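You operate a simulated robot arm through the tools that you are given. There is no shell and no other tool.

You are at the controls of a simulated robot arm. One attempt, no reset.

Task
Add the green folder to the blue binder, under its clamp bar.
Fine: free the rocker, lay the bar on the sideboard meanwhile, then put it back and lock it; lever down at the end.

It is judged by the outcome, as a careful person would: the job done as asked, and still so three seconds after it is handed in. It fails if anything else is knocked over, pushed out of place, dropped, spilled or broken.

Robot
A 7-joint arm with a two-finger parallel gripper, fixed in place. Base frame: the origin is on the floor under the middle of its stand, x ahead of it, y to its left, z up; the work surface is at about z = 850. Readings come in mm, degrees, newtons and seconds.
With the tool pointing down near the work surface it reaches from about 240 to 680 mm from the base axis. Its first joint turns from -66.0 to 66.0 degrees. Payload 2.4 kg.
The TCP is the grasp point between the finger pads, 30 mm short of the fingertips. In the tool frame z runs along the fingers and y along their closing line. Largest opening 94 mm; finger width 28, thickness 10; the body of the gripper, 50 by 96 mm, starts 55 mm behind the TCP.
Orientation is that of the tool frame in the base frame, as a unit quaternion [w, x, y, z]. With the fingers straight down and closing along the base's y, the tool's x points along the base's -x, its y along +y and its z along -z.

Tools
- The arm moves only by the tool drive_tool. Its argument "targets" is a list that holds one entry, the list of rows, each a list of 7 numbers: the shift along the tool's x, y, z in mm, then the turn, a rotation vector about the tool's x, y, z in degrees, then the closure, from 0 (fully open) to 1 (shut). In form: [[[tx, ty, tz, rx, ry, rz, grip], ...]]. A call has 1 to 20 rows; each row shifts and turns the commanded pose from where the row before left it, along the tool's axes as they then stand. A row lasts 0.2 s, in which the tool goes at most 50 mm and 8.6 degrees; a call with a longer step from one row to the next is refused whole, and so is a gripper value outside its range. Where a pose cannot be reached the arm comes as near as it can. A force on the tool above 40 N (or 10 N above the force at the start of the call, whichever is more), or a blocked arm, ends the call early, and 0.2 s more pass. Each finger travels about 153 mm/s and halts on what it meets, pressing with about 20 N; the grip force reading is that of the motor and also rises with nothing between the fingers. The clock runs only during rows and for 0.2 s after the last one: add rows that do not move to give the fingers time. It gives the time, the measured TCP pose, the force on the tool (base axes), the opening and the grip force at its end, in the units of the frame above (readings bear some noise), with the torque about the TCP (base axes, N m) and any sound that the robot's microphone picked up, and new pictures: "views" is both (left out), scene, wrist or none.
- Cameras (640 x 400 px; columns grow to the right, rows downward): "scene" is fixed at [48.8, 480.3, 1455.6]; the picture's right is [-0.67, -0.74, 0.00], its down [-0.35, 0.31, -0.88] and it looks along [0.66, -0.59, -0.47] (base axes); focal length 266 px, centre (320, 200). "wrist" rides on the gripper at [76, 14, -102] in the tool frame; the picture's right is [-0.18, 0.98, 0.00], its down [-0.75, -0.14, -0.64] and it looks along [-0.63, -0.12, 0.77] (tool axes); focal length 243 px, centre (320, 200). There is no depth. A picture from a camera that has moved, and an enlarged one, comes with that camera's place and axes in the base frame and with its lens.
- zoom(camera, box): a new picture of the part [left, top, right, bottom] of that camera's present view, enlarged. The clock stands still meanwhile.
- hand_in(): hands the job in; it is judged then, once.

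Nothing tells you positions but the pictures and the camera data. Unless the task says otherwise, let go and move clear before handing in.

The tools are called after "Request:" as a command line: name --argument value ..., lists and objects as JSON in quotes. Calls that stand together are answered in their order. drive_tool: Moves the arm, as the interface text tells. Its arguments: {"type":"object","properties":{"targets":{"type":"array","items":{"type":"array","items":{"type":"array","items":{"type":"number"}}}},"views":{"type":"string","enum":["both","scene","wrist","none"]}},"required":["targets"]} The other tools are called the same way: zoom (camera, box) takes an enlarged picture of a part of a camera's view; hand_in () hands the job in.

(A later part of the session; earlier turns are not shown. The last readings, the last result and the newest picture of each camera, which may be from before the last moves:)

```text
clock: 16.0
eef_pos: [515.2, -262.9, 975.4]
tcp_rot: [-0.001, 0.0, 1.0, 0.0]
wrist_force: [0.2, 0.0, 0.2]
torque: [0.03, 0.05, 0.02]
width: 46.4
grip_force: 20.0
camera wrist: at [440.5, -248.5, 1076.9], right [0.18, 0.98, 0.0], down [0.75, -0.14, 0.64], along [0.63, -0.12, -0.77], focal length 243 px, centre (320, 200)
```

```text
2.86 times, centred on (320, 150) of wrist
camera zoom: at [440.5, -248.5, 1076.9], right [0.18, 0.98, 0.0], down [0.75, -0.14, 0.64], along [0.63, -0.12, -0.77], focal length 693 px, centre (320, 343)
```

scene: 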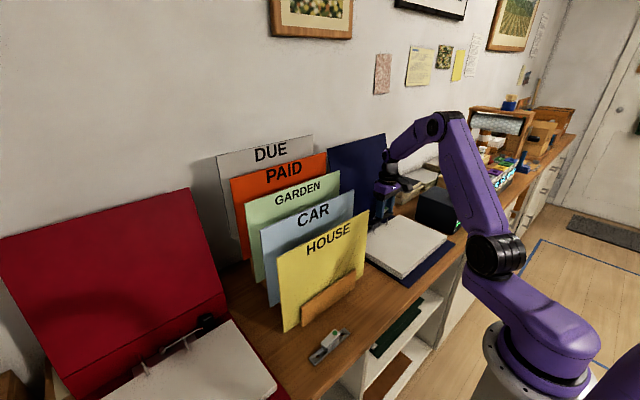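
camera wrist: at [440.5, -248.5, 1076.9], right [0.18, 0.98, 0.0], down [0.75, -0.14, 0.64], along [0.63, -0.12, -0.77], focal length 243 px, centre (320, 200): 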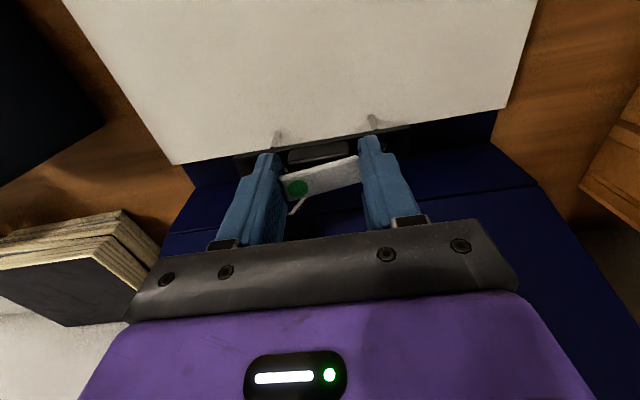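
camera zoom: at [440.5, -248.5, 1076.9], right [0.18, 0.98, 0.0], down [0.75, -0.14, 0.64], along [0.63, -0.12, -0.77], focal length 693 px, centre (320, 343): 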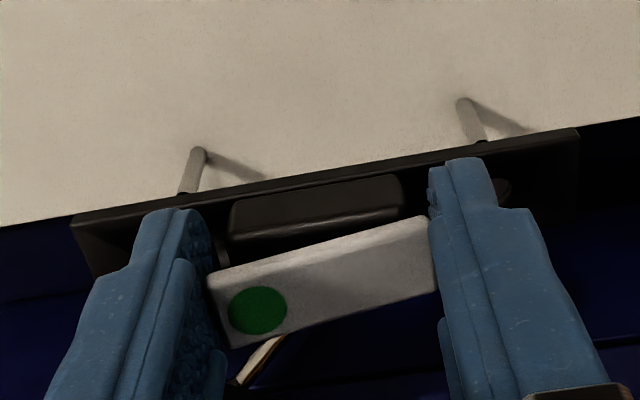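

The bar came off cleanly, and both posts stand free through the paper. I carry it over the front of the binder to the free stretch of sideboard in front of the rack, around (345, 10).

Request:
drive_tool --targets '[[[0, 0, -12, 0, 0, 0, 0.6], [0, 0, -15, 0, 0, 0, 0.6], [20, 0, -5, 0, 0, 0, 0.6], [30, 0, 0, 0, 0, 0, 0.6], [30, 0, 0, 0, 0, 0, 0.6], [30, 0, 0, 0, 0, 0, 0.6], [30, 0, 0, 0, 0, 0, 0.6], [30.6, 10, 0, 0, 0, 0, 0.6], [0, 30, 0, 0, 0, 0, 0.6], [0, 30, 0, 0, 0, 0, 0.6], [0, 30, 0, 0, 0, 0, 0.6], [0, 30, 0, 0, 0, 0, 0.6], [0, 30, 0, 0, 0, 0, 0.6], [0, 30, 0, 0, 0, 0, 0.6], [0, 30, 0, 0, 0, 0, 0.6], [0, 30, 0, 0, 0, 0, 0.6], [0, 24.3, 0, 0, 0, 0, 0.6], [0, 0, 0, 0, 0, 0, 0.6]]]' --views "both"

Request:
zoom --camera "scene" --box '[300, 200, 460, 360]'

Request:
zoom --camera "wrist" --box '[220, 80, 420, 220]'

```text
clock: 19.8
eef_pos: [345.2, 12.6, 1006.4]
tcp_rot: [0.0, 0.0, 1.0, 0.0]
wrist_force: [0.3, 0.2, -0.5]
torque: [-0.05, -0.01, 0.01]
width: 46.4
grip_force: 19.9
camera wrist: at [270.1, 26.8, 1109.7], right [0.18, 0.98, 0.0], down [0.75, -0.14, 0.64], along [0.63, -0.12, -0.77], focal length 243 px, centre (320, 200)
```

scene: 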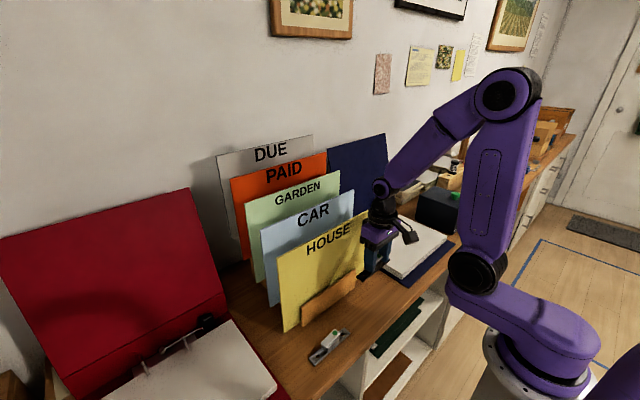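
wrist: 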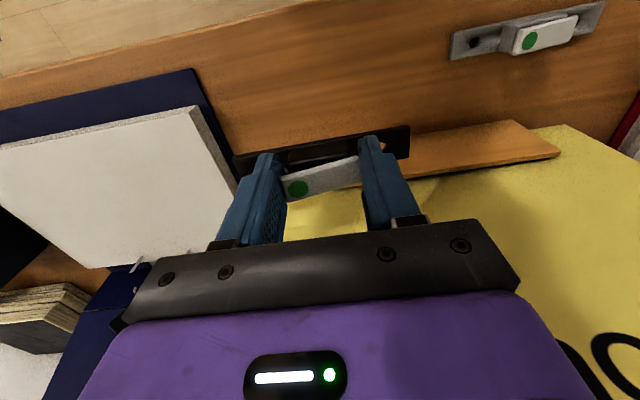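

```text
2.50 times, centred on (380, 280) of scene
camera zoom: at [48.8, 480.4, 1455.6], right [-0.67, -0.74, 0.0], down [-0.35, 0.31, -0.88], along [0.66, -0.59, -0.47], focal length 665 px, centre (170, 0)
```

zoom: 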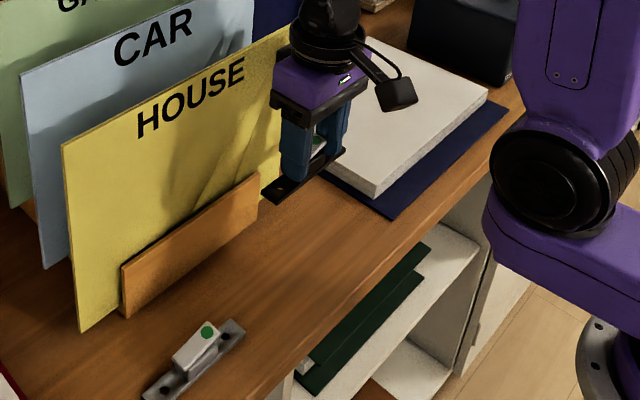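

```text
2.86 times, centred on (320, 150) of wrist
camera zoom: at [270.1, 26.8, 1109.7], right [0.18, 0.98, 0.0], down [0.75, -0.14, 0.64], along [0.63, -0.12, -0.77], focal length 693 px, centre (320, 343)
```

zoom: 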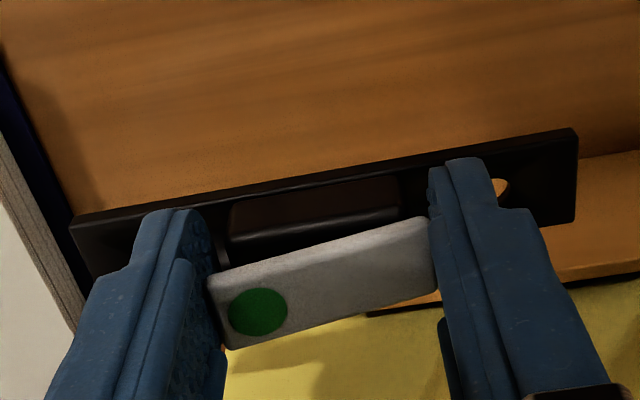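

The bar hangs level in the grip over clear wood. I lower it to just above the sideboard.

Request:
drive_tool --targets '[[[0, 0, 25, 0, 0, 0, 0.6], [0, 0, 25, 0, 0, 0, 0.6], [0, 0, 25, 0, 0, 0, 0.6], [0, 0, 15, 0, 0, 0, 0.6], [0, 0, 10, 0, 0, 0, 0.6], [0, 0, 5, 0, 0, 0, 0.6], [0, 0, 2, 0, 0, 0, 0.6], [0, 0, 2, 0, 0, 0, 0.6], [0, 0, 0, 0, 0, 0, 0.6]]]' --views "both"

Request:
zoom --camera "scene" --box '[340, 220, 420, 300]'

```text
clock: 21.8
eef_pos: [345.4, 11.8, 897.3]
tcp_rot: [0.0, -0.001, 1.0, 0.0]
wrist_force: [0.9, -0.5, -0.4]
torque: [0.04, -0.01, -0.02]
width: 46.4
grip_force: 19.8
camera wrist: at [270.3, 26.2, 999.9], right [0.18, 0.98, 0.0], down [0.75, -0.14, 0.64], along [0.63, -0.12, -0.77], focal length 243 px, centre (320, 200)
```

scene: 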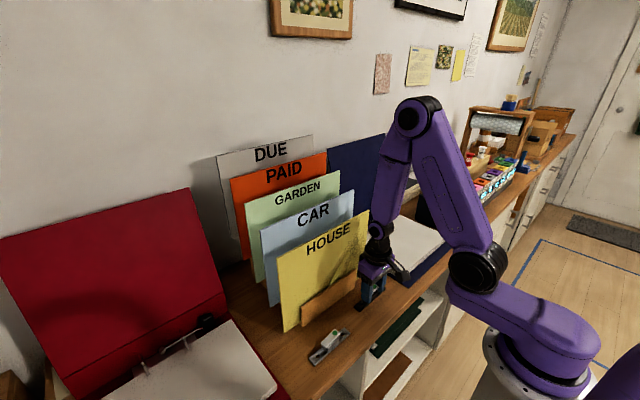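
wrist: 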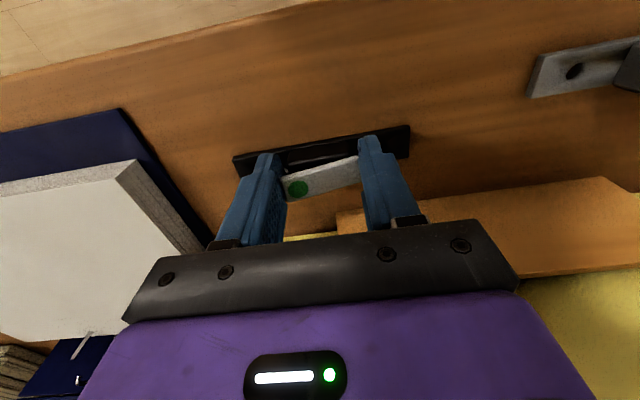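

```text
5.00 times, centred on (380, 260) of scene
camera zoom: at [48.8, 480.3, 1455.6], right [-0.67, -0.74, 0.0], down [-0.35, 0.31, -0.88], along [0.66, -0.59, -0.47], focal length 1331 px, centre (20, -100)
```

zoom: 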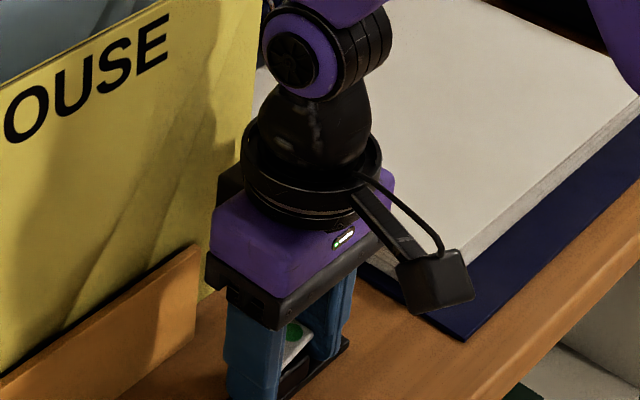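

No contact yet at TCP z 897. I creep down by 1 mm steps.

Request:
drive_tool --targets '[[[0, 0, 1, 0, 0, 0, 0.6], [0, 0, 1, 0, 0, 0, 0.6], [0, 0, 1, 0, 0, 0, 0.6], [0, 0, 1, 0, 0, 0, 0.6], [0, 0, 0, 0, 0, 0, 0.6]]]' --views "none"

Request:
zoom --camera "scene" --box '[355, 265, 400, 310]'

```text
clock: 23.0
eef_pos: [345.5, 10.8, 893.6]
tcp_rot: [0.002, -0.001, 1.0, 0.001]
wrist_force: [3.5, -0.3, 15.6]
torque: [0.08, -0.2, -0.02]
width: 46.3
grip_force: 19.6
```

```text
8.89 times, centred on (378, 288) of scene
camera zoom: at [48.7, 480.3, 1455.6], right [-0.67, -0.74, 0.0], down [-0.35, 0.31, -0.88], along [0.66, -0.59, -0.47], focal length 2366 px, centre (-191, -578)
```

zoom: 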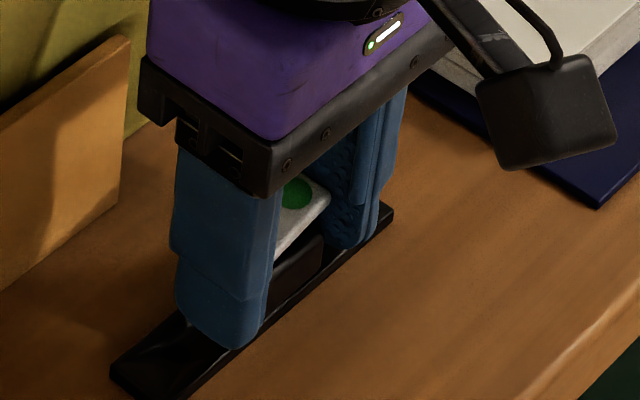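

The bar rests on the wood (15 N). I ease off, open the fingers and rise.

Request:
drive_tool --targets '[[[0, 0, -1, 0, 0, 0, 0.6], [0, 0, 0, 0, 0, 0, 0.55], [0, 0, 0, 0, 0, 0, 0.5], [0, 0, 0, 0, 0, 0, 0.42], [0, 0, 0, 0, 0, 0, 0.4], [0, 0, -5, 0, 0, 0, 0.4], [0, 0, -15, 0, 0, 0, 0.4], [0, 0, -30, 0, 0, 0, 0.4], [0, 0, -40, 0, 0, 0, 0.4], [0, 0, -30, 0, 0, 0, 0.4], [0, 0, 0, 0, 0, 0, 0.4]]]' --views "both"

Request:
zoom --camera "scene" --box '[345, 250, 405, 310]'

Request:
zoom --camera "wrist" --box '[220, 80, 420, 220]'

```text
clock: 25.4
eef_pos: [341.5, 9.5, 1016.7]
tcp_rot: [-0.001, 0.0, 1.0, 0.001]
wrist_force: [0.0, 0.5, -0.4]
torque: [-0.01, 0.0, -0.01]
width: 56.5
grip_force: 0.0
camera wrist: at [267.4, 25.3, 1119.2], right [0.18, 0.98, 0.0], down [0.75, -0.14, 0.64], along [0.63, -0.12, -0.77], focal length 243 px, centre (320, 200)
```

scene: 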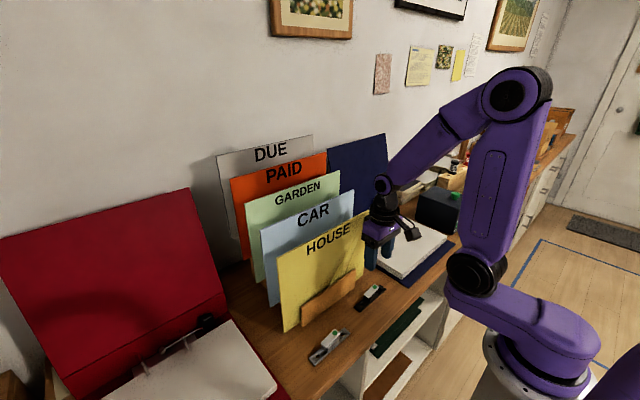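
wrist: 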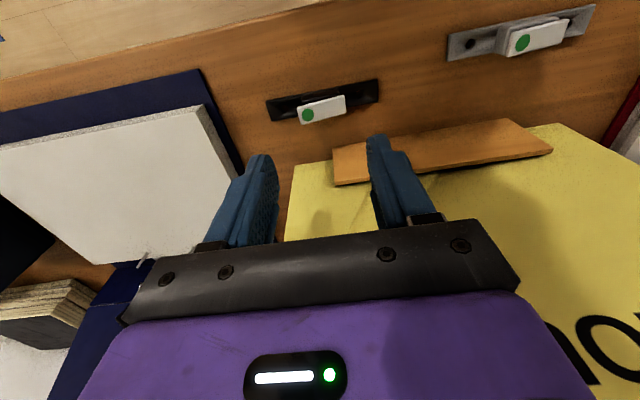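

```text
6.67 times, centred on (375, 280) of scene
camera zoom: at [48.8, 480.3, 1455.6], right [-0.67, -0.74, 0.0], down [-0.35, 0.31, -0.88], along [0.66, -0.59, -0.47], focal length 1774 px, centre (-47, -333)
```

zoom: 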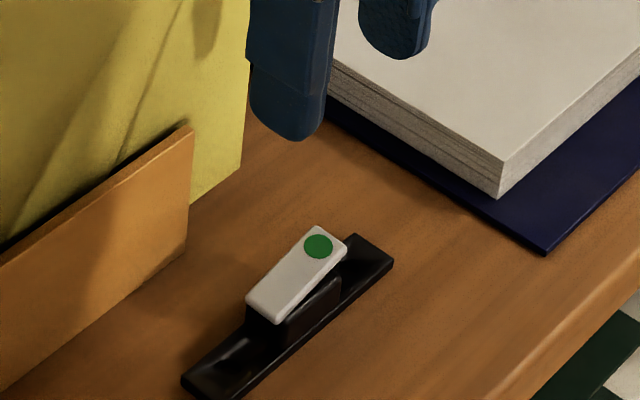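

```text
2.86 times, centred on (320, 150) of wrist
camera zoom: at [267.4, 25.3, 1119.2], right [0.18, 0.98, 0.0], down [0.75, -0.14, 0.64], along [0.63, -0.12, -0.77], focal length 693 px, centre (320, 343)
```

zoom: 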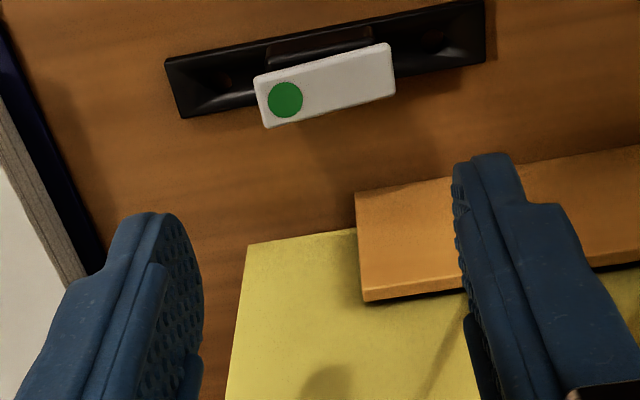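

The bar lies safely on the sideboard with its rocker still free. Before picking the GARDEN folder by its top edge, I test empty-handed whether the tool can be yawed and then tipped to horizontal above the front of the binder.

Request:
drive_tool --targets '[[[7, -45, -20, 0, 0, 0, 0.4], [7, -45, -20, 0, 0, 0, 0.4], [7, -45, -20, 0, 0, 0, 0.4], [7, -45, -20, 0, 0, 0, 0.4], [7, -45, -20, 0, 0, 0, 0.4], [7, -45, -20, 0, 0, 0, 0.4], [0, 0, 0, 0, 0, 8.2, 0.4], [0, 0, 0, 0, 0, 8.2, 0.4], [0, 0, 0, 0, 0, 8.2, 0.4], [0, 0, 0, 0, 0, 8.2, 0.4], [0, 0, 0, 0, 0, 8.2, 0.4], [0, 0, 0, 0, 0, 8.2, 0.4], [0, 0, 0, 0, 0, 8.2, 0.4], [0, 0, 0, 0, 0, 8.2, 0.4], [0, 0, 0, 0, 0, 8.2, 0.4], [0, 0, 0, 0, 0, 8.2, 0.4], [0, 0, 0, 0, 0, 8, 0.4], [0, 0, 0, 0, 0, 0, 0.4]]]' --views "both"

```text
clock: 29.2
eef_pos: [302.5, -259.2, 1134.4]
tcp_rot: [0.001, 0.708, 0.706, 0.0]
wrist_force: [0.1, -0.6, -0.5]
torque: [0.02, -0.01, 0.01]
width: 56.3
grip_force: 0.0
camera wrist: at [318.3, -181.8, 1236.8], right [0.98, -0.19, 0.0], down [-0.14, -0.75, 0.64], along [-0.12, -0.63, -0.77], focal length 243 px, centre (320, 200)
```

scene: 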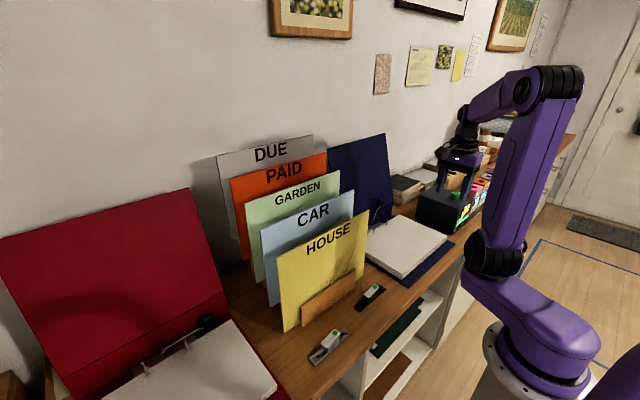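
wrist: 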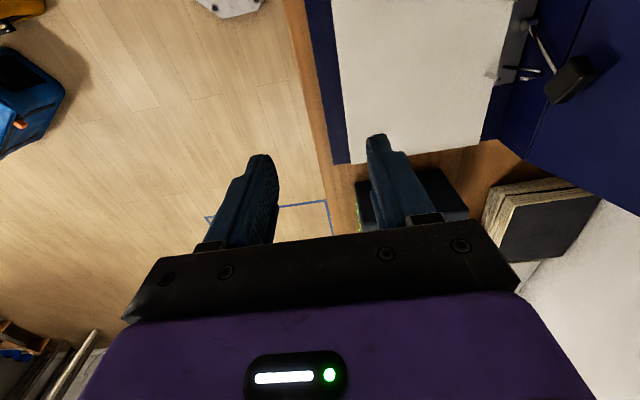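

The yaw works. Now I test the pitch, first half of it.

Request:
drive_tool --targets '[[[0, 0, 0, -8.2, 0, 0, 0.4], [0, 0, 0, -8.2, 0, 0, 0.4], [0, 0, 0, -8.2, 0, 0, 0.4], [0, 0, 0, -8.2, 0, 0, 0.4], [0, 0, 0, -8.2, 0, 0, 0.4], [0, 0, 0, -8.2, 0, 0, 0.4], [0, 0, 0, 0, 0, 0, 0.4]]]' --views "both"

```text
clock: 30.8
eef_pos: [302.0, -259.7, 1133.2]
tcp_rot: [0.296, 0.642, 0.643, 0.295]
wrist_force: [-0.4, -0.9, -0.4]
torque: [0.02, -0.03, 0.0]
width: 56.2
grip_force: 0.1
camera wrist: at [235.6, -181.7, 1211.6], right [0.64, -0.18, 0.74], down [-0.58, -0.75, 0.31], along [0.5, -0.63, -0.59], focal length 243 px, centre (320, 200)
```

scene: 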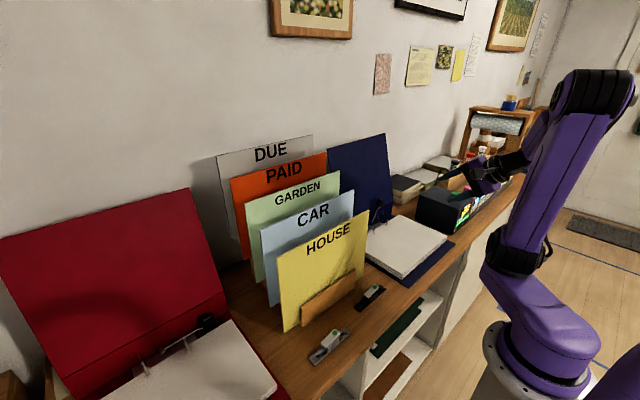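
wrist: 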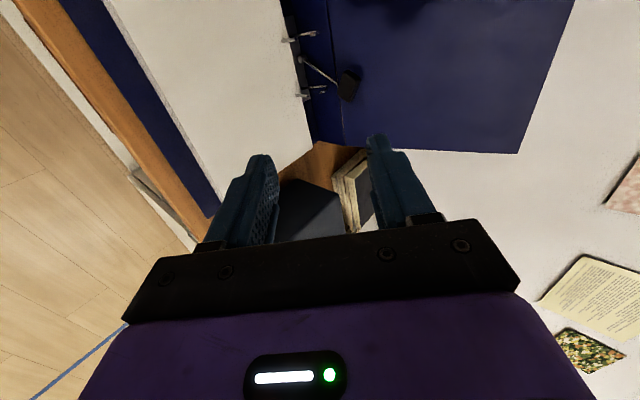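

49 degrees of pitch is reached exactly. I continue toward horizontal.

Request:
drive_tool --targets '[[[0, 0, 0, -8.2, 0, 0, 0.4], [0, 0, 0, -8.2, 0, 0, 0.4], [0, 0, 0, -8.2, 0, 0, 0.4], [0, 0, 0, -8.2, 0, 0, 0.4], [0, 0, 0, -8, 0, 0, 0.4], [0, 0, 0, 0, 0, 0, 0.4]]]' --views "both"

```text
clock: 32.2
eef_pos: [302.4, -259.9, 1134.1]
tcp_rot: [0.5, 0.499, 0.5, 0.501]
wrist_force: [0.4, -0.4, -0.1]
torque: [-0.02, 0.02, 0.01]
width: 56.5
grip_force: 0.1
camera wrist: at [201.6, -181.9, 1148.2], right [0.0, -0.18, 0.98], down [-0.64, -0.75, -0.14], along [0.77, -0.63, -0.12], focal length 243 px, centre (320, 200)
```

scene: 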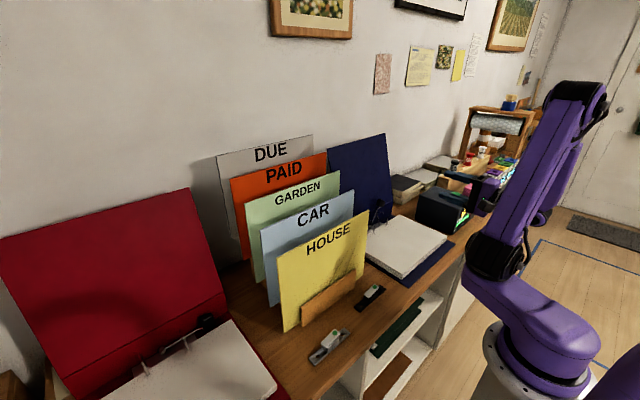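
wrist: 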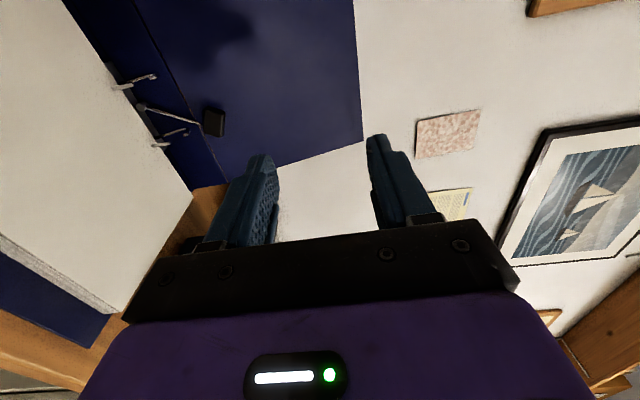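

Horizontal works fully. I check the low end too: fingers closed, stepping down in front of the binder, staying clear of the paper.

Request:
drive_tool --targets '[[[0, -20, -10, 0, 0, 0, 1], [0, -30, 0, 0, 0, 0, 1], [0, -40, 0, 0, 0, 0, 1], [0, -40, 0, 0, 0, 0, 1], [0, -40, 0, 0, 0, 0, 1], [0, -20, 0, 0, 0, 0, 1], [0, -20, 0, 0, 0, 0, 1], [0, 0, 0, 0, 0, 0, 1]]]' --views "both"

```text
clock: 34.0
eef_pos: [292.6, -259.0, 921.0]
tcp_rot: [0.5, 0.501, 0.5, 0.5]
wrist_force: [0.3, -0.1, 0.3]
torque: [-0.04, -0.02, 0.01]
width: 0.0
grip_force: 19.6
camera wrist: at [191.4, -181.5, 936.6], right [0.0, -0.18, 0.98], down [-0.64, -0.75, -0.14], along [0.77, -0.63, -0.12], focal length 243 px, centre (320, 200)
```

scene: 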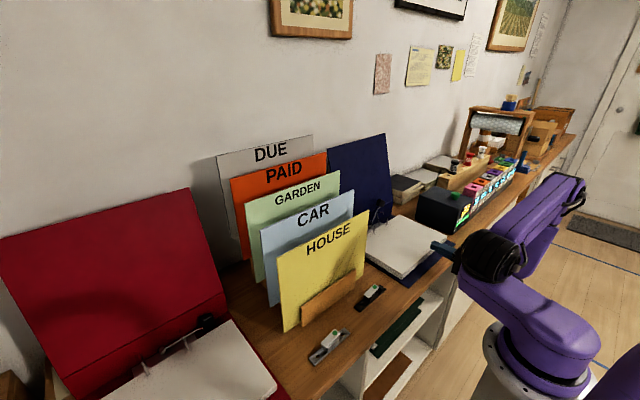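
wrist: 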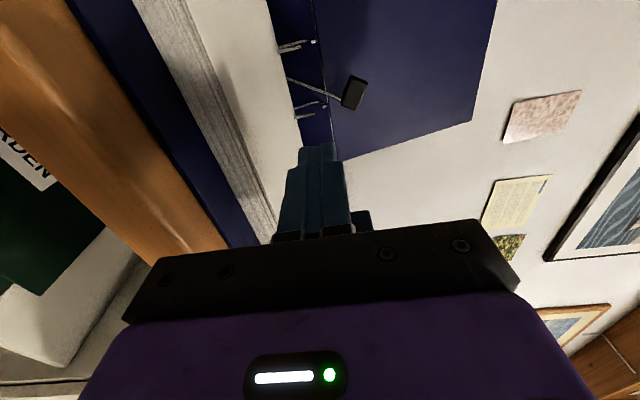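

The horizontal pose reaches the place height. I notice lettering on the dark green thing on the shelf and look at it.

Request:
zoom --camera "wrist" --box '[0, 80, 180, 320]'

Request:
zoom --camera "wrist" --box '[240, 20, 400, 170]'

Request:
zoom --camera "scene" --box '[430, 150, 560, 270]'

```text
1.67 times, centred on (90, 200) of wrist
camera zoom: at [191.4, -181.5, 936.6], right [0.0, -0.18, 0.98], down [-0.64, -0.75, -0.14], along [0.77, -0.63, -0.12], focal length 404 px, centre (703, 200)
```

zoom: 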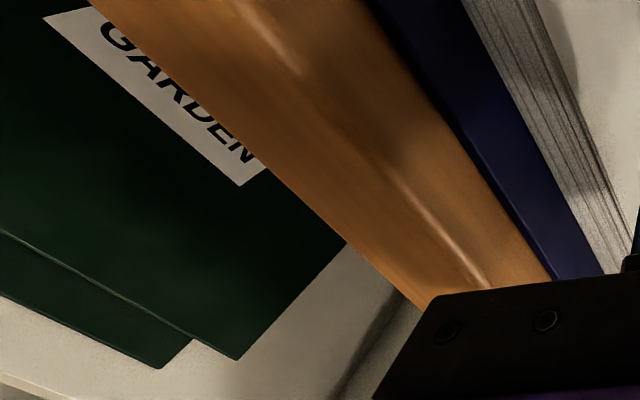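

```text
2.67 times, centred on (320, 95) of wrist
camera zoom: at [191.4, -181.5, 936.6], right [0.0, -0.18, 0.98], down [-0.64, -0.75, -0.14], along [0.77, -0.63, -0.12], focal length 647 px, centre (320, 480)
```

zoom: 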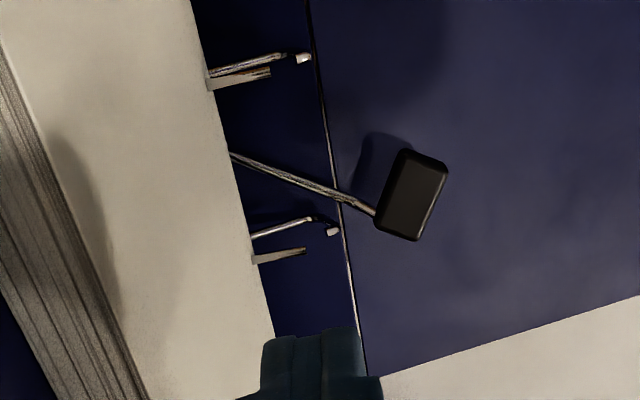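

```text
3.33 times, centred on (495, 210) of scene
camera zoom: at [48.8, 480.3, 1455.6], right [-0.67, -0.74, 0.0], down [-0.35, 0.31, -0.88], along [0.66, -0.59, -0.47], focal length 887 px, centre (-263, 167)
```

zoom: 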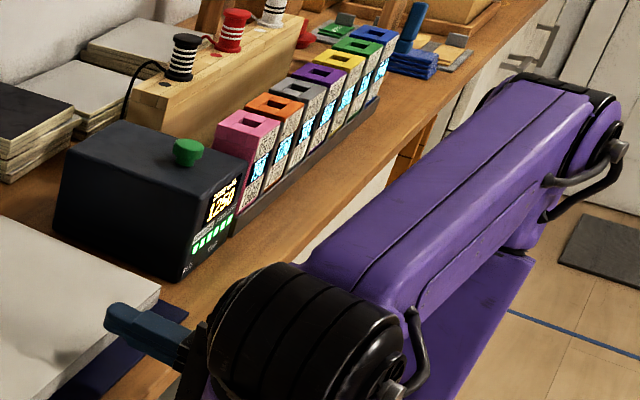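

That is a separate closed binder on the shelf, so the pale green GARDEN folder is the one meant. I now raise the tool, tip it back to vertical (keeping the yaw) and go above the GARDEN folder for a close look.

Request:
drive_tool --targets '[[[0, 40, 0, 0, 0, 0, 1], [0, 45, 0, 0, 0, 0, 1], [0, 45, 0, 0, 0, 0, 0.6], [0, 45, 0, 0, 0, 0, 0.6], [0, 38, 0, 0, 0, 0, 0.6], [0, 0, 0, 8.2, 0, 0, 0.6], [0, 0, 0, 8.2, 0, 0, 0.6], [0, 0, 0, 8.2, 0, 0, 0.6], [0, 0, 0, 8.2, 0, 0, 0.6], [0, 0, 0, 8.2, 0, 0, 0.6], [0, 0, 0, 8.2, 0, 0, 0.6], [0, 0, 0, 8.2, 0, 0, 0.6], [0, 0, 0, 8.2, 0, 0, 0.6], [0, 0, 0, 8.2, 0, 0, 0.6], [0, 0, 0, 8.2, 0, 0, 0.6], [0, 0, 0, 8, 0, 0, 0.6], [0, 0, 0, 0, 0, 0, 0.6]]]' --views "scene"

Request:
zoom --camera "scene" --box '[210, 220, 350, 345]'

Request:
zoom --camera "scene" --box '[215, 130, 350, 260]'

```text
clock: 37.6
eef_pos: [293.3, -260.6, 1137.0]
tcp_rot: [0.0, 0.707, 0.707, -0.001]
wrist_force: [-0.6, 0.1, -1.0]
torque: [0.0, -0.02, -0.01]
width: 37.6
grip_force: 0.1
```

scene: 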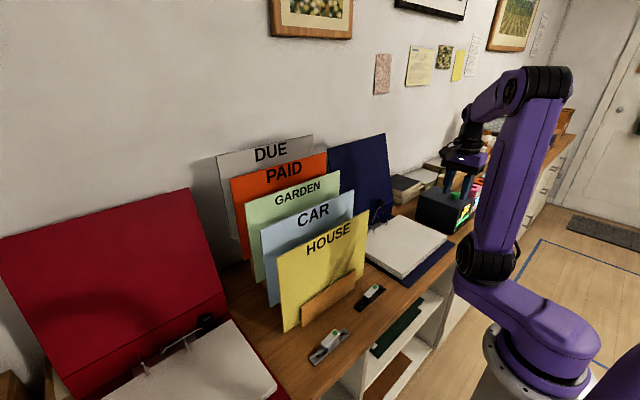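

```text
3.20 times, centred on (280, 282) of scene
camera zoom: at [48.8, 480.3, 1455.6], right [-0.67, -0.74, 0.0], down [-0.35, 0.31, -0.88], along [0.66, -0.59, -0.47], focal length 852 px, centre (448, -64)
```

zoom: 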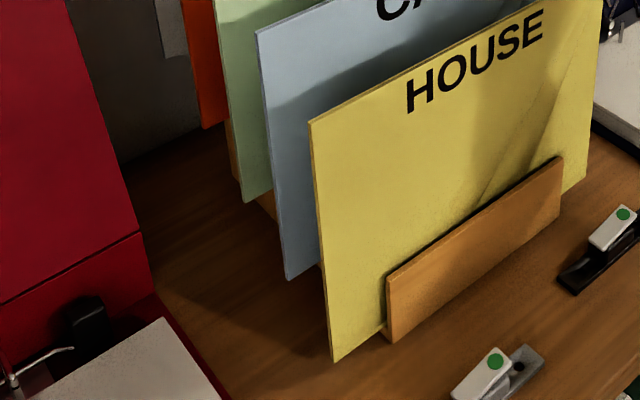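

```text
3.08 times, centred on (282, 195) of scene
camera zoom: at [48.8, 480.3, 1455.6], right [-0.67, -0.74, 0.0], down [-0.35, 0.31, -0.88], along [0.66, -0.59, -0.47], focal length 819 px, centre (435, 215)
```

zoom: 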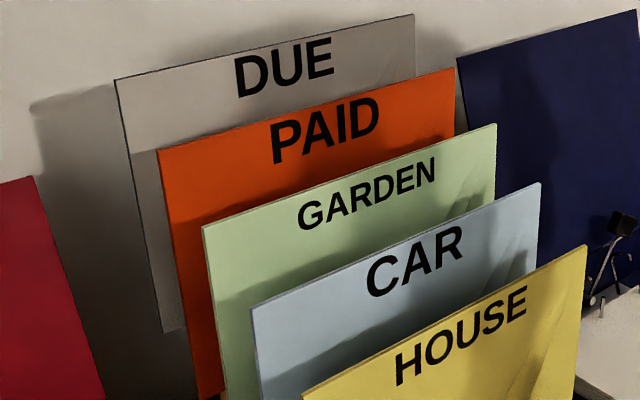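

The GARDEN folder spans y -32 to 261, z 941 to 1173 at x 536, standing behind a lip about 60 mm high. I go above its top edge.

Request:
drive_tool --targets '[[[0, 0, -45, 0, 0, 0, 0.6], [0, 0, -45, 0, 0, 0, 0.6], [0, 0, -40, 0, 0, 0, 0.6], [37.5, 24.3, 0, 0, 0, 0, 0.6], [37.5, 24.3, 0, 0, 0, 0, 0.6], [37.5, 24.3, 0, 0, 0, 0, 0.6], [37.5, 24.3, 0, 0, 0, 0, 0.6], [37.5, 24.3, 0, 0, 0, 0, 0.6], [37.5, 24.3, 0, 0, 0, 0, 0.6], [37.5, 24.3, 0, 0, 0, 0, 0.6], [37.5, 24.3, 0, 0, 0, 0, 0.6], [37.5, 24.3, 0, 0, 0, 0, 0.6], [37.5, 24.3, 0, 0, 0, 0, 0.6], [0, 0, 0, 0, 0, 0, 0.6]]]' --views "both"

Request:
zoom --camera "wrist" --box '[200, 20, 440, 200]'

Request:
zoom --camera "scene" --box '[230, 100, 360, 220]'

```text
clock: 40.6
eef_pos: [535.6, 116.7, 1266.8]
tcp_rot: [-0.001, 0.707, 0.708, 0.001]
wrist_force: [-0.6, -0.5, 0.3]
torque: [-0.02, 0.0, 0.01]
width: 37.6
grip_force: 0.1
camera wrist: at [552.3, 193.2, 1370.3], right [0.98, -0.18, 0.0], down [-0.14, -0.75, 0.64], along [-0.12, -0.63, -0.77], focal length 243 px, centre (320, 200)
```

scene: 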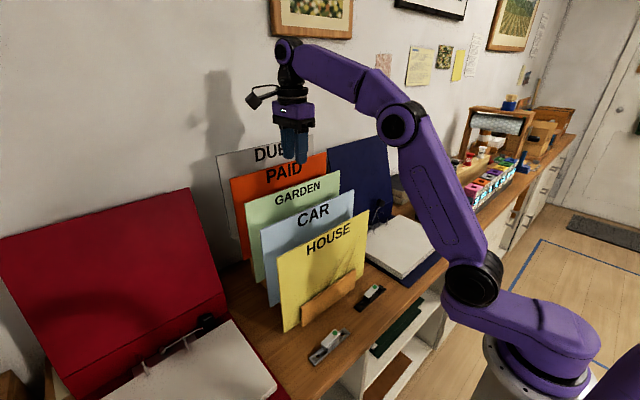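
wrist: 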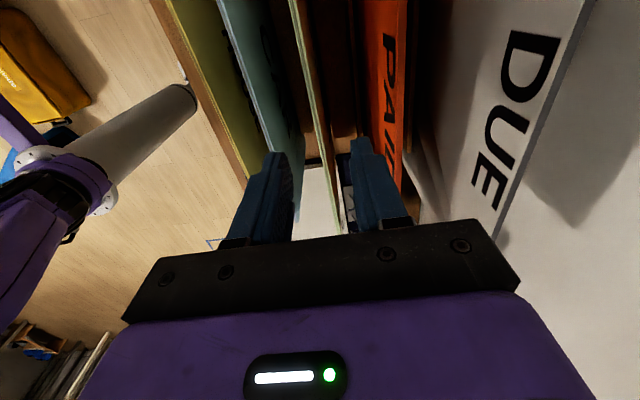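

```text
2.22 times, centred on (320, 110) of wrist
camera zoom: at [552.3, 193.2, 1370.3], right [0.98, -0.18, 0.0], down [-0.14, -0.75, 0.64], along [-0.12, -0.63, -0.77], focal length 539 px, centre (320, 400)
```

zoom: 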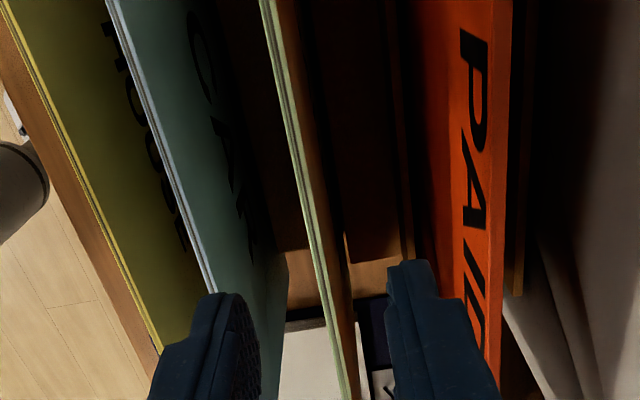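

```text
3.33 times, centred on (295, 160) of scene
camera zoom: at [48.8, 480.4, 1455.6], right [-0.67, -0.74, 0.0], down [-0.35, 0.31, -0.88], along [0.66, -0.59, -0.47], focal length 887 px, centre (403, 333)
```

zoom: 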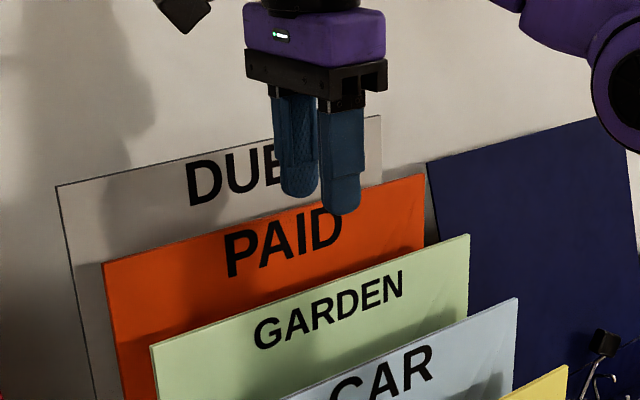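

The folder's top edge is right under the tool (x 535.5, z about 1176, middle y 115). I go down until the fingertips straddle it about 25 mm deep, then look before closing.

Request:
drive_tool --targets '[[[-1.5, 0, 25, 0, 0, 0, 0.6], [0, 0, 25, 0, 0, 0, 0.6], [0, 0, 20, 0, 0, 0, 0.6], [0, 0, 10, 0, 0, 0, 0.6], [0, 0, 5, 0, 0, 0, 0.6], [0, 0, 0, 0, 0, 0, 0.6]]]' --views "both"

Request:
zoom --camera "wrist" --box '[240, 60, 420, 210]'

Request:
zoom --camera "scene" --box '[270, 120, 350, 200]'

```text
clock: 42.0
eef_pos: [535.8, 115.1, 1182.4]
tcp_rot: [0.0, 0.707, 0.707, 0.001]
wrist_force: [0.0, -0.1, -0.1]
torque: [0.0, -0.02, -0.04]
width: 37.4
grip_force: 0.1
camera wrist: at [551.6, 191.1, 1284.4], right [0.98, -0.18, 0.0], down [-0.14, -0.75, 0.64], along [-0.12, -0.63, -0.77], focal length 243 px, centre (320, 200)
```

scene: 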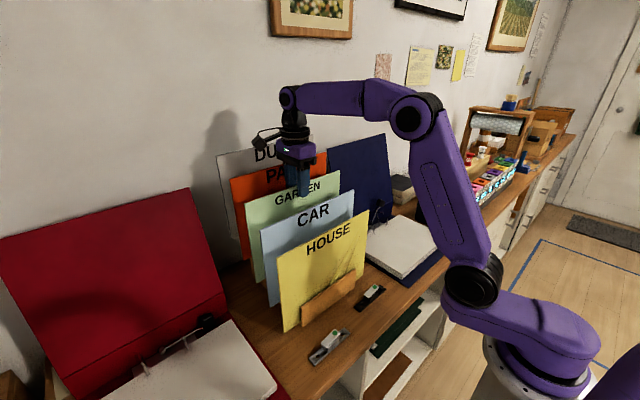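
wrist: 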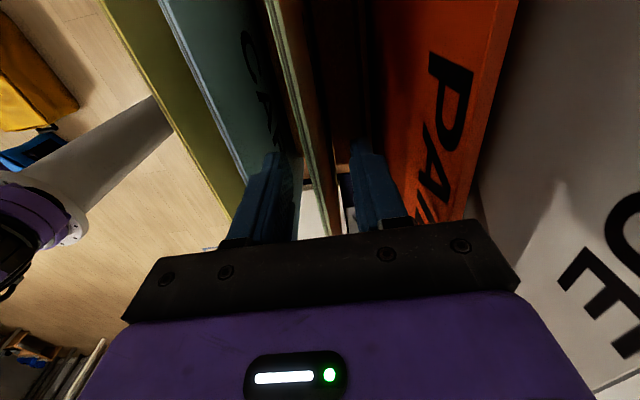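

```text
2.67 times, centred on (330, 135) of wrist
camera zoom: at [551.6, 191.1, 1284.4], right [0.98, -0.18, 0.0], down [-0.14, -0.75, 0.64], along [-0.12, -0.63, -0.77], focal length 647 px, centre (293, 373)
```

zoom: 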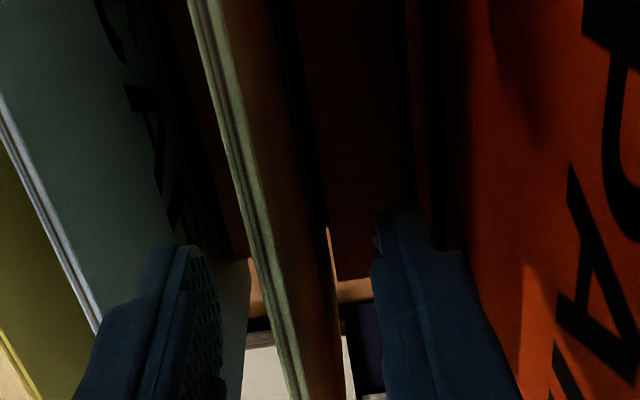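

```text
5.00 times, centred on (310, 160) of scene
camera zoom: at [48.8, 480.3, 1455.6], right [-0.67, -0.74, 0.0], down [-0.35, 0.31, -0.88], along [0.66, -0.59, -0.47], focal length 1331 px, centre (370, 400)
```

zoom: 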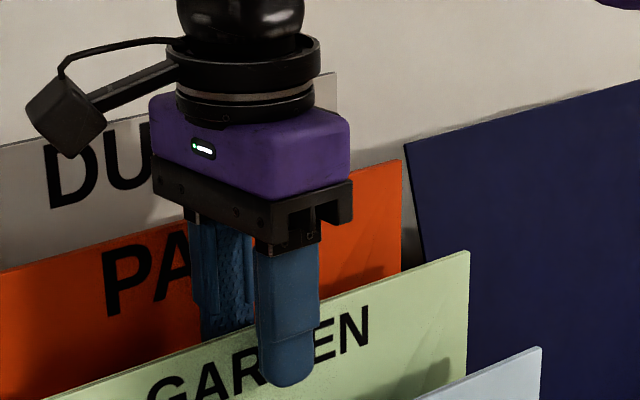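

The folder's edge is between the fingers. I close on it.

Request:
drive_tool --targets '[[[0, 0, 0, 0, 0, 0, 0.75], [0, 0, 0, 0, 0, 0, 0.88], [0, 0, 0, 0, 0, 0, 1], [0, 0, 0, 0, 0, 0, 1], [0, 0, 0, 0, 0, 0, 1]]]' --views "both"

Request:
zoom --camera "wrist" --box '[240, 60, 420, 210]'

Request:
zoom --camera "scene" --box '[230, 120, 350, 220]'

```text
clock: 43.2
eef_pos: [536.3, 115.7, 1181.0]
tcp_rot: [0.0, 0.706, 0.708, -0.001]
wrist_force: [-0.3, -0.5, 1.3]
torque: [0.0, 0.15, -0.01]
width: 4.9
grip_force: 20.4
camera wrist: at [551.6, 191.1, 1284.6], right [0.98, -0.18, 0.0], down [-0.14, -0.75, 0.64], along [-0.12, -0.63, -0.77], focal length 243 px, centre (320, 200)
```

scene: 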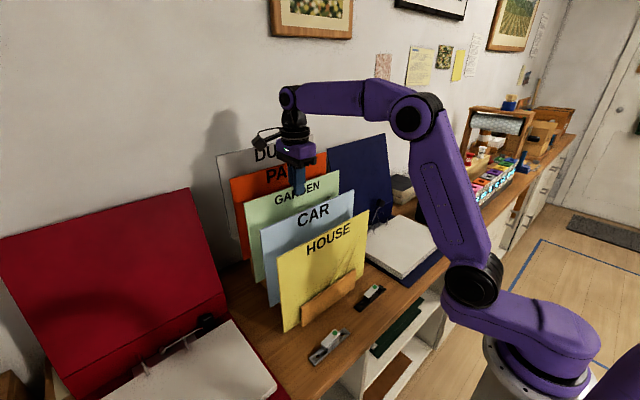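
wrist: 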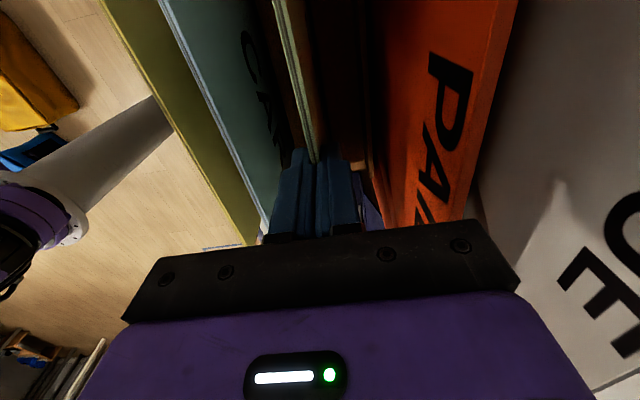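

```text
2.67 times, centred on (330, 135) of wrist
camera zoom: at [551.6, 191.1, 1284.6], right [0.98, -0.18, 0.0], down [-0.14, -0.75, 0.64], along [-0.12, -0.63, -0.77], focal length 647 px, centre (293, 373)
```

zoom: 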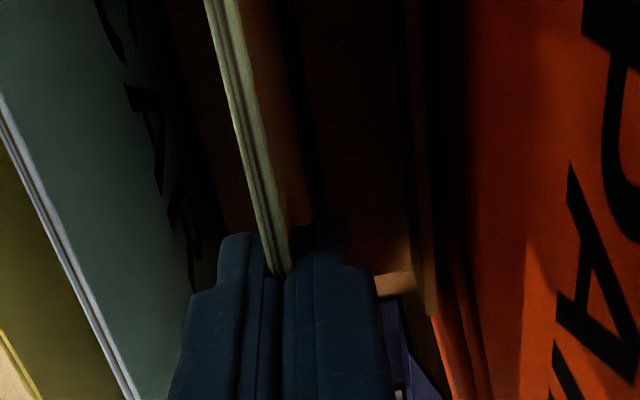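

```text
4.00 times, centred on (290, 170) of scene
camera zoom: at [48.7, 480.3, 1455.6], right [-0.67, -0.74, 0.0], down [-0.35, 0.31, -0.88], along [0.66, -0.59, -0.47], focal length 1064 px, centre (440, 320)
```

zoom: 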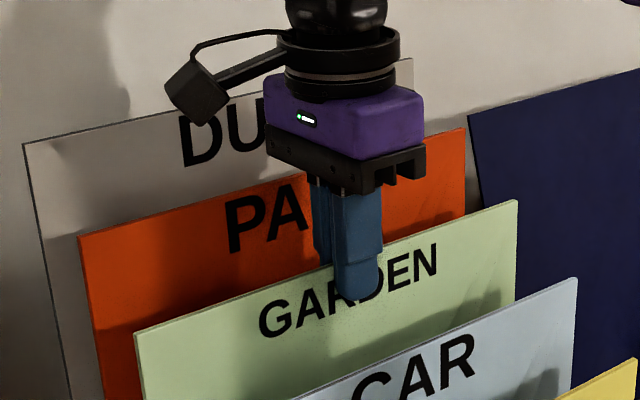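

The folder is held, 4.9 mm thick. I lift it straight up slowly by 90 mm to clear its lip.

Request:
drive_tool --targets '[[[0, 0, -3, 0, 0, 0, 1], [0, 0, -5, 0, 0, 0, 1], [0, 0, -7, 0, 0, 0, 1], [0, 0, -10, 0, 0, 0, 1], [0, 0, -13, 0, 0, 0, 1], [0, 0, -13, 0, 0, 0, 1], [0, 0, -13, 0, 0, 0, 1], [0, 0, -13, 0, 0, 0, 1], [0, 0, -13, 0, 0, 0, 1], [0, 0, 0, 0, 0, 0, 1]]]' --views "both"

Request:
zoom --camera "scene" --box '[210, 80, 390, 300]'

```text
clock: 45.4
eef_pos: [534.0, 114.0, 1270.4]
tcp_rot: [0.0, 0.707, 0.707, 0.0]
wrist_force: [0.0, 0.4, -0.5]
torque: [0.0, -0.02, 0.02]
width: 4.7
grip_force: 19.6
camera wrist: at [550.1, 191.4, 1374.0], right [0.98, -0.18, 0.0], down [-0.14, -0.75, 0.64], along [-0.12, -0.63, -0.77], focal length 243 px, centre (320, 200)
```

scene: 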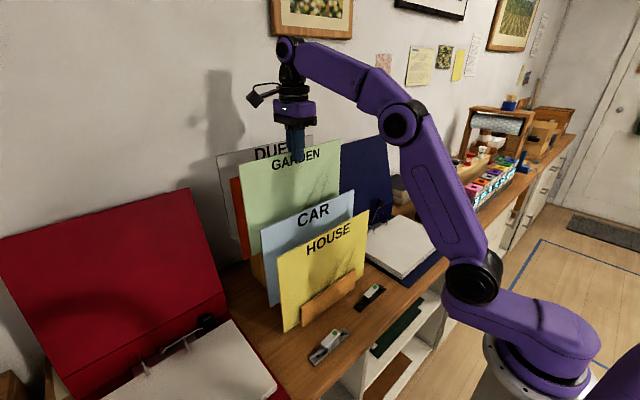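
wrist: 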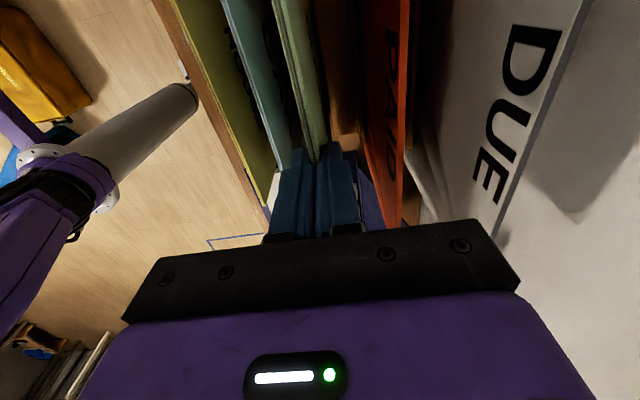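

```text
1.82 times, centred on (300, 190) of scene
camera zoom: at [48.8, 480.3, 1455.6], right [-0.67, -0.74, 0.0], down [-0.35, 0.31, -0.88], along [0.66, -0.59, -0.47], focal length 484 px, centre (356, 218)
```

zoom: 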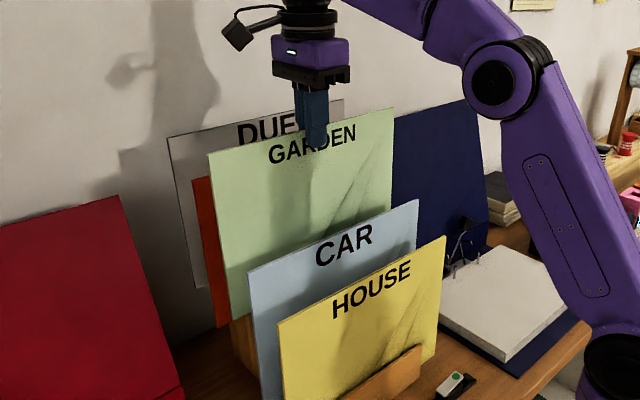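

The folder is out of its slot, bottom at about z 1030. I now slide it sideways along -y, in its own plane, past the other folders to above the blue binder.

Request:
drive_tool --targets '[[[-8, 0, 0, 0, 0, 0, 1], [-16, 0, 0, 0, 0, 0, 1], [-24, 0, 0, 0, 0, 0, 1], [-25, 0, 0, 0, 0, 0, 1], [-25, 0, 0, 0, 0, 0, 1], [-25, 0, 0, 0, 0, 0, 1], [-25, 0, 0, 0, 0, 0, 1], [-25, 0, 0, 0, 0, 0, 1], [0, 0, 0, 0, 0, 0, 1]]]' --views "both"

Request:
zoom --camera "scene" --box '[210, 80, 450, 300]'

```text
clock: 47.4
eef_pos: [535.8, -58.2, 1274.4]
tcp_rot: [0.0, 0.707, 0.707, 0.0]
wrist_force: [-1.0, -0.3, -0.9]
torque: [0.0, 0.02, 0.0]
width: 4.8
grip_force: 19.5
camera wrist: at [551.3, 17.8, 1376.2], right [0.98, -0.18, 0.0], down [-0.14, -0.75, 0.64], along [-0.12, -0.63, -0.77], focal length 243 px, centre (320, 200)
```

scene: 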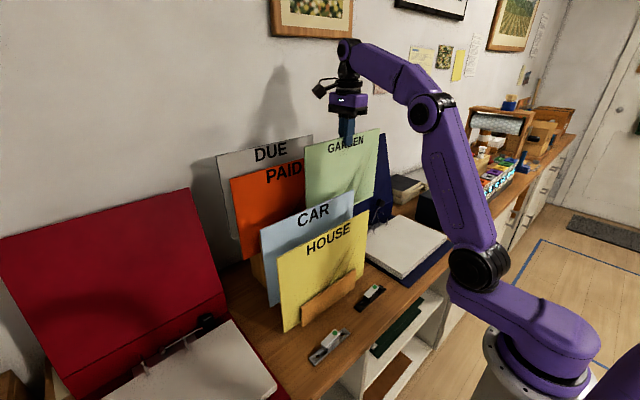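
wrist: 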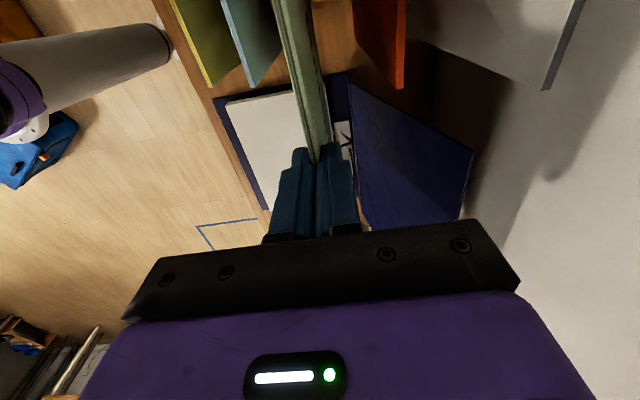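

```text
1.82 times, centred on (330, 190) of scene
camera zoom: at [48.8, 480.3, 1455.6], right [-0.67, -0.74, 0.0], down [-0.35, 0.31, -0.88], along [0.66, -0.59, -0.47], focal length 484 px, centre (302, 218)
```

zoom: 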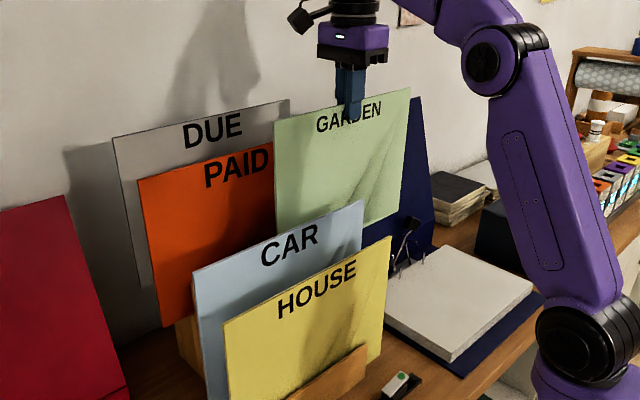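

It slides freely. I continue to y about -261 and look at the folder's lower edge for its holes.

Request:
drive_tool --targets '[[[-15, 0, 0, 0, 0, 0, 1], [-25, 0, 0, 0, 0, 0, 1], [-25, 0, 0, 0, 0, 0, 1], [-25, 0, 0, 0, 0, 0, 1], [-25, 0, 0, 0, 0, 0, 1], [-25, 0, 0, 0, 0, 0, 1], [-25, 0, 0, 0, 0, 0, 1], [-25, 0, 0, 0, 0, 0, 1], [-13, 0, 0, 0, 0, 0, 1], [0, 0, 0, 0, 0, 0, 1]]]' --views "both"

Request:
zoom --camera "scene" --box '[340, 100, 460, 240]'

Request:
zoom --camera "wrist" --box '[220, 0, 400, 170]'

```text
clock: 49.6
eef_pos: [518.4, -235.7, 1271.3]
tcp_rot: [0.001, 0.707, 0.707, 0.001]
wrist_force: [-0.3, -0.2, -1.3]
torque: [0.02, -0.03, -0.02]
width: 4.5
grip_force: 20.1
out of reach, approached as far as the arm can: row 6, 7, 8, 9
camera wrist: at [533.3, -158.8, 1373.4], right [0.98, -0.18, 0.0], down [-0.14, -0.75, 0.64], along [-0.12, -0.63, -0.77], focal length 243 px, centre (320, 200)
```

scene: 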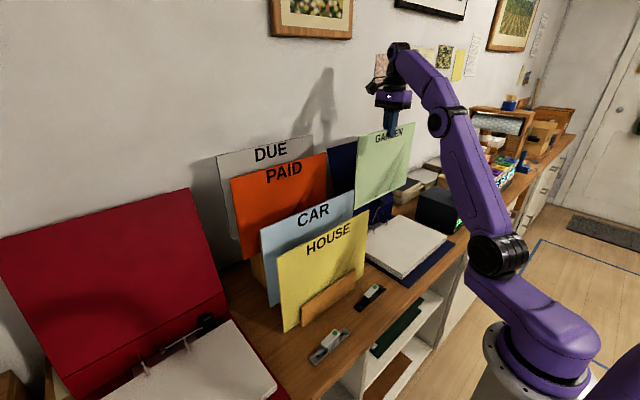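
wrist: 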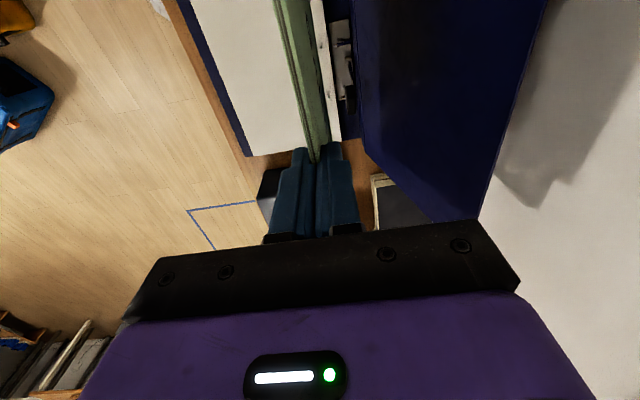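

```text
2.86 times, centred on (400, 170) of scene
camera zoom: at [48.8, 480.3, 1455.6], right [-0.67, -0.74, 0.0], down [-0.35, 0.31, -0.88], along [0.66, -0.59, -0.47], focal length 760 px, centre (91, 286)
```

zoom: 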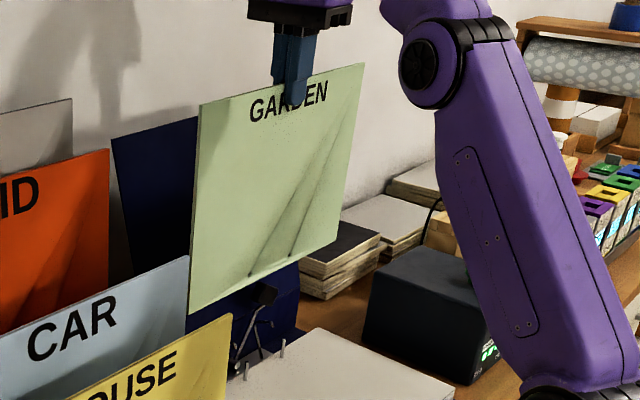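

```text
2.35 times, centred on (310, 85) of wrist
camera zoom: at [533.3, -158.8, 1373.4], right [0.98, -0.18, 0.0], down [-0.14, -0.75, 0.64], along [-0.12, -0.63, -0.77], focal length 571 px, centre (344, 471)
```

zoom: 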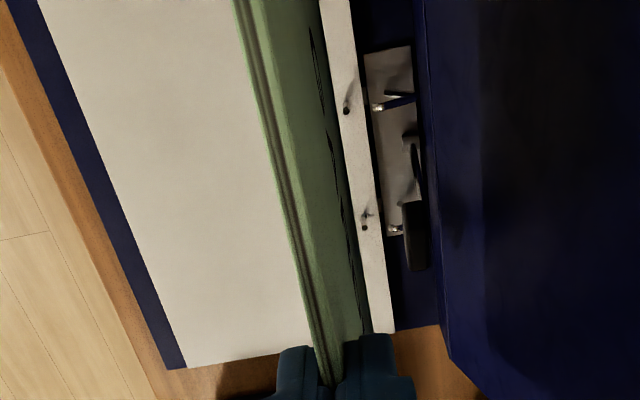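

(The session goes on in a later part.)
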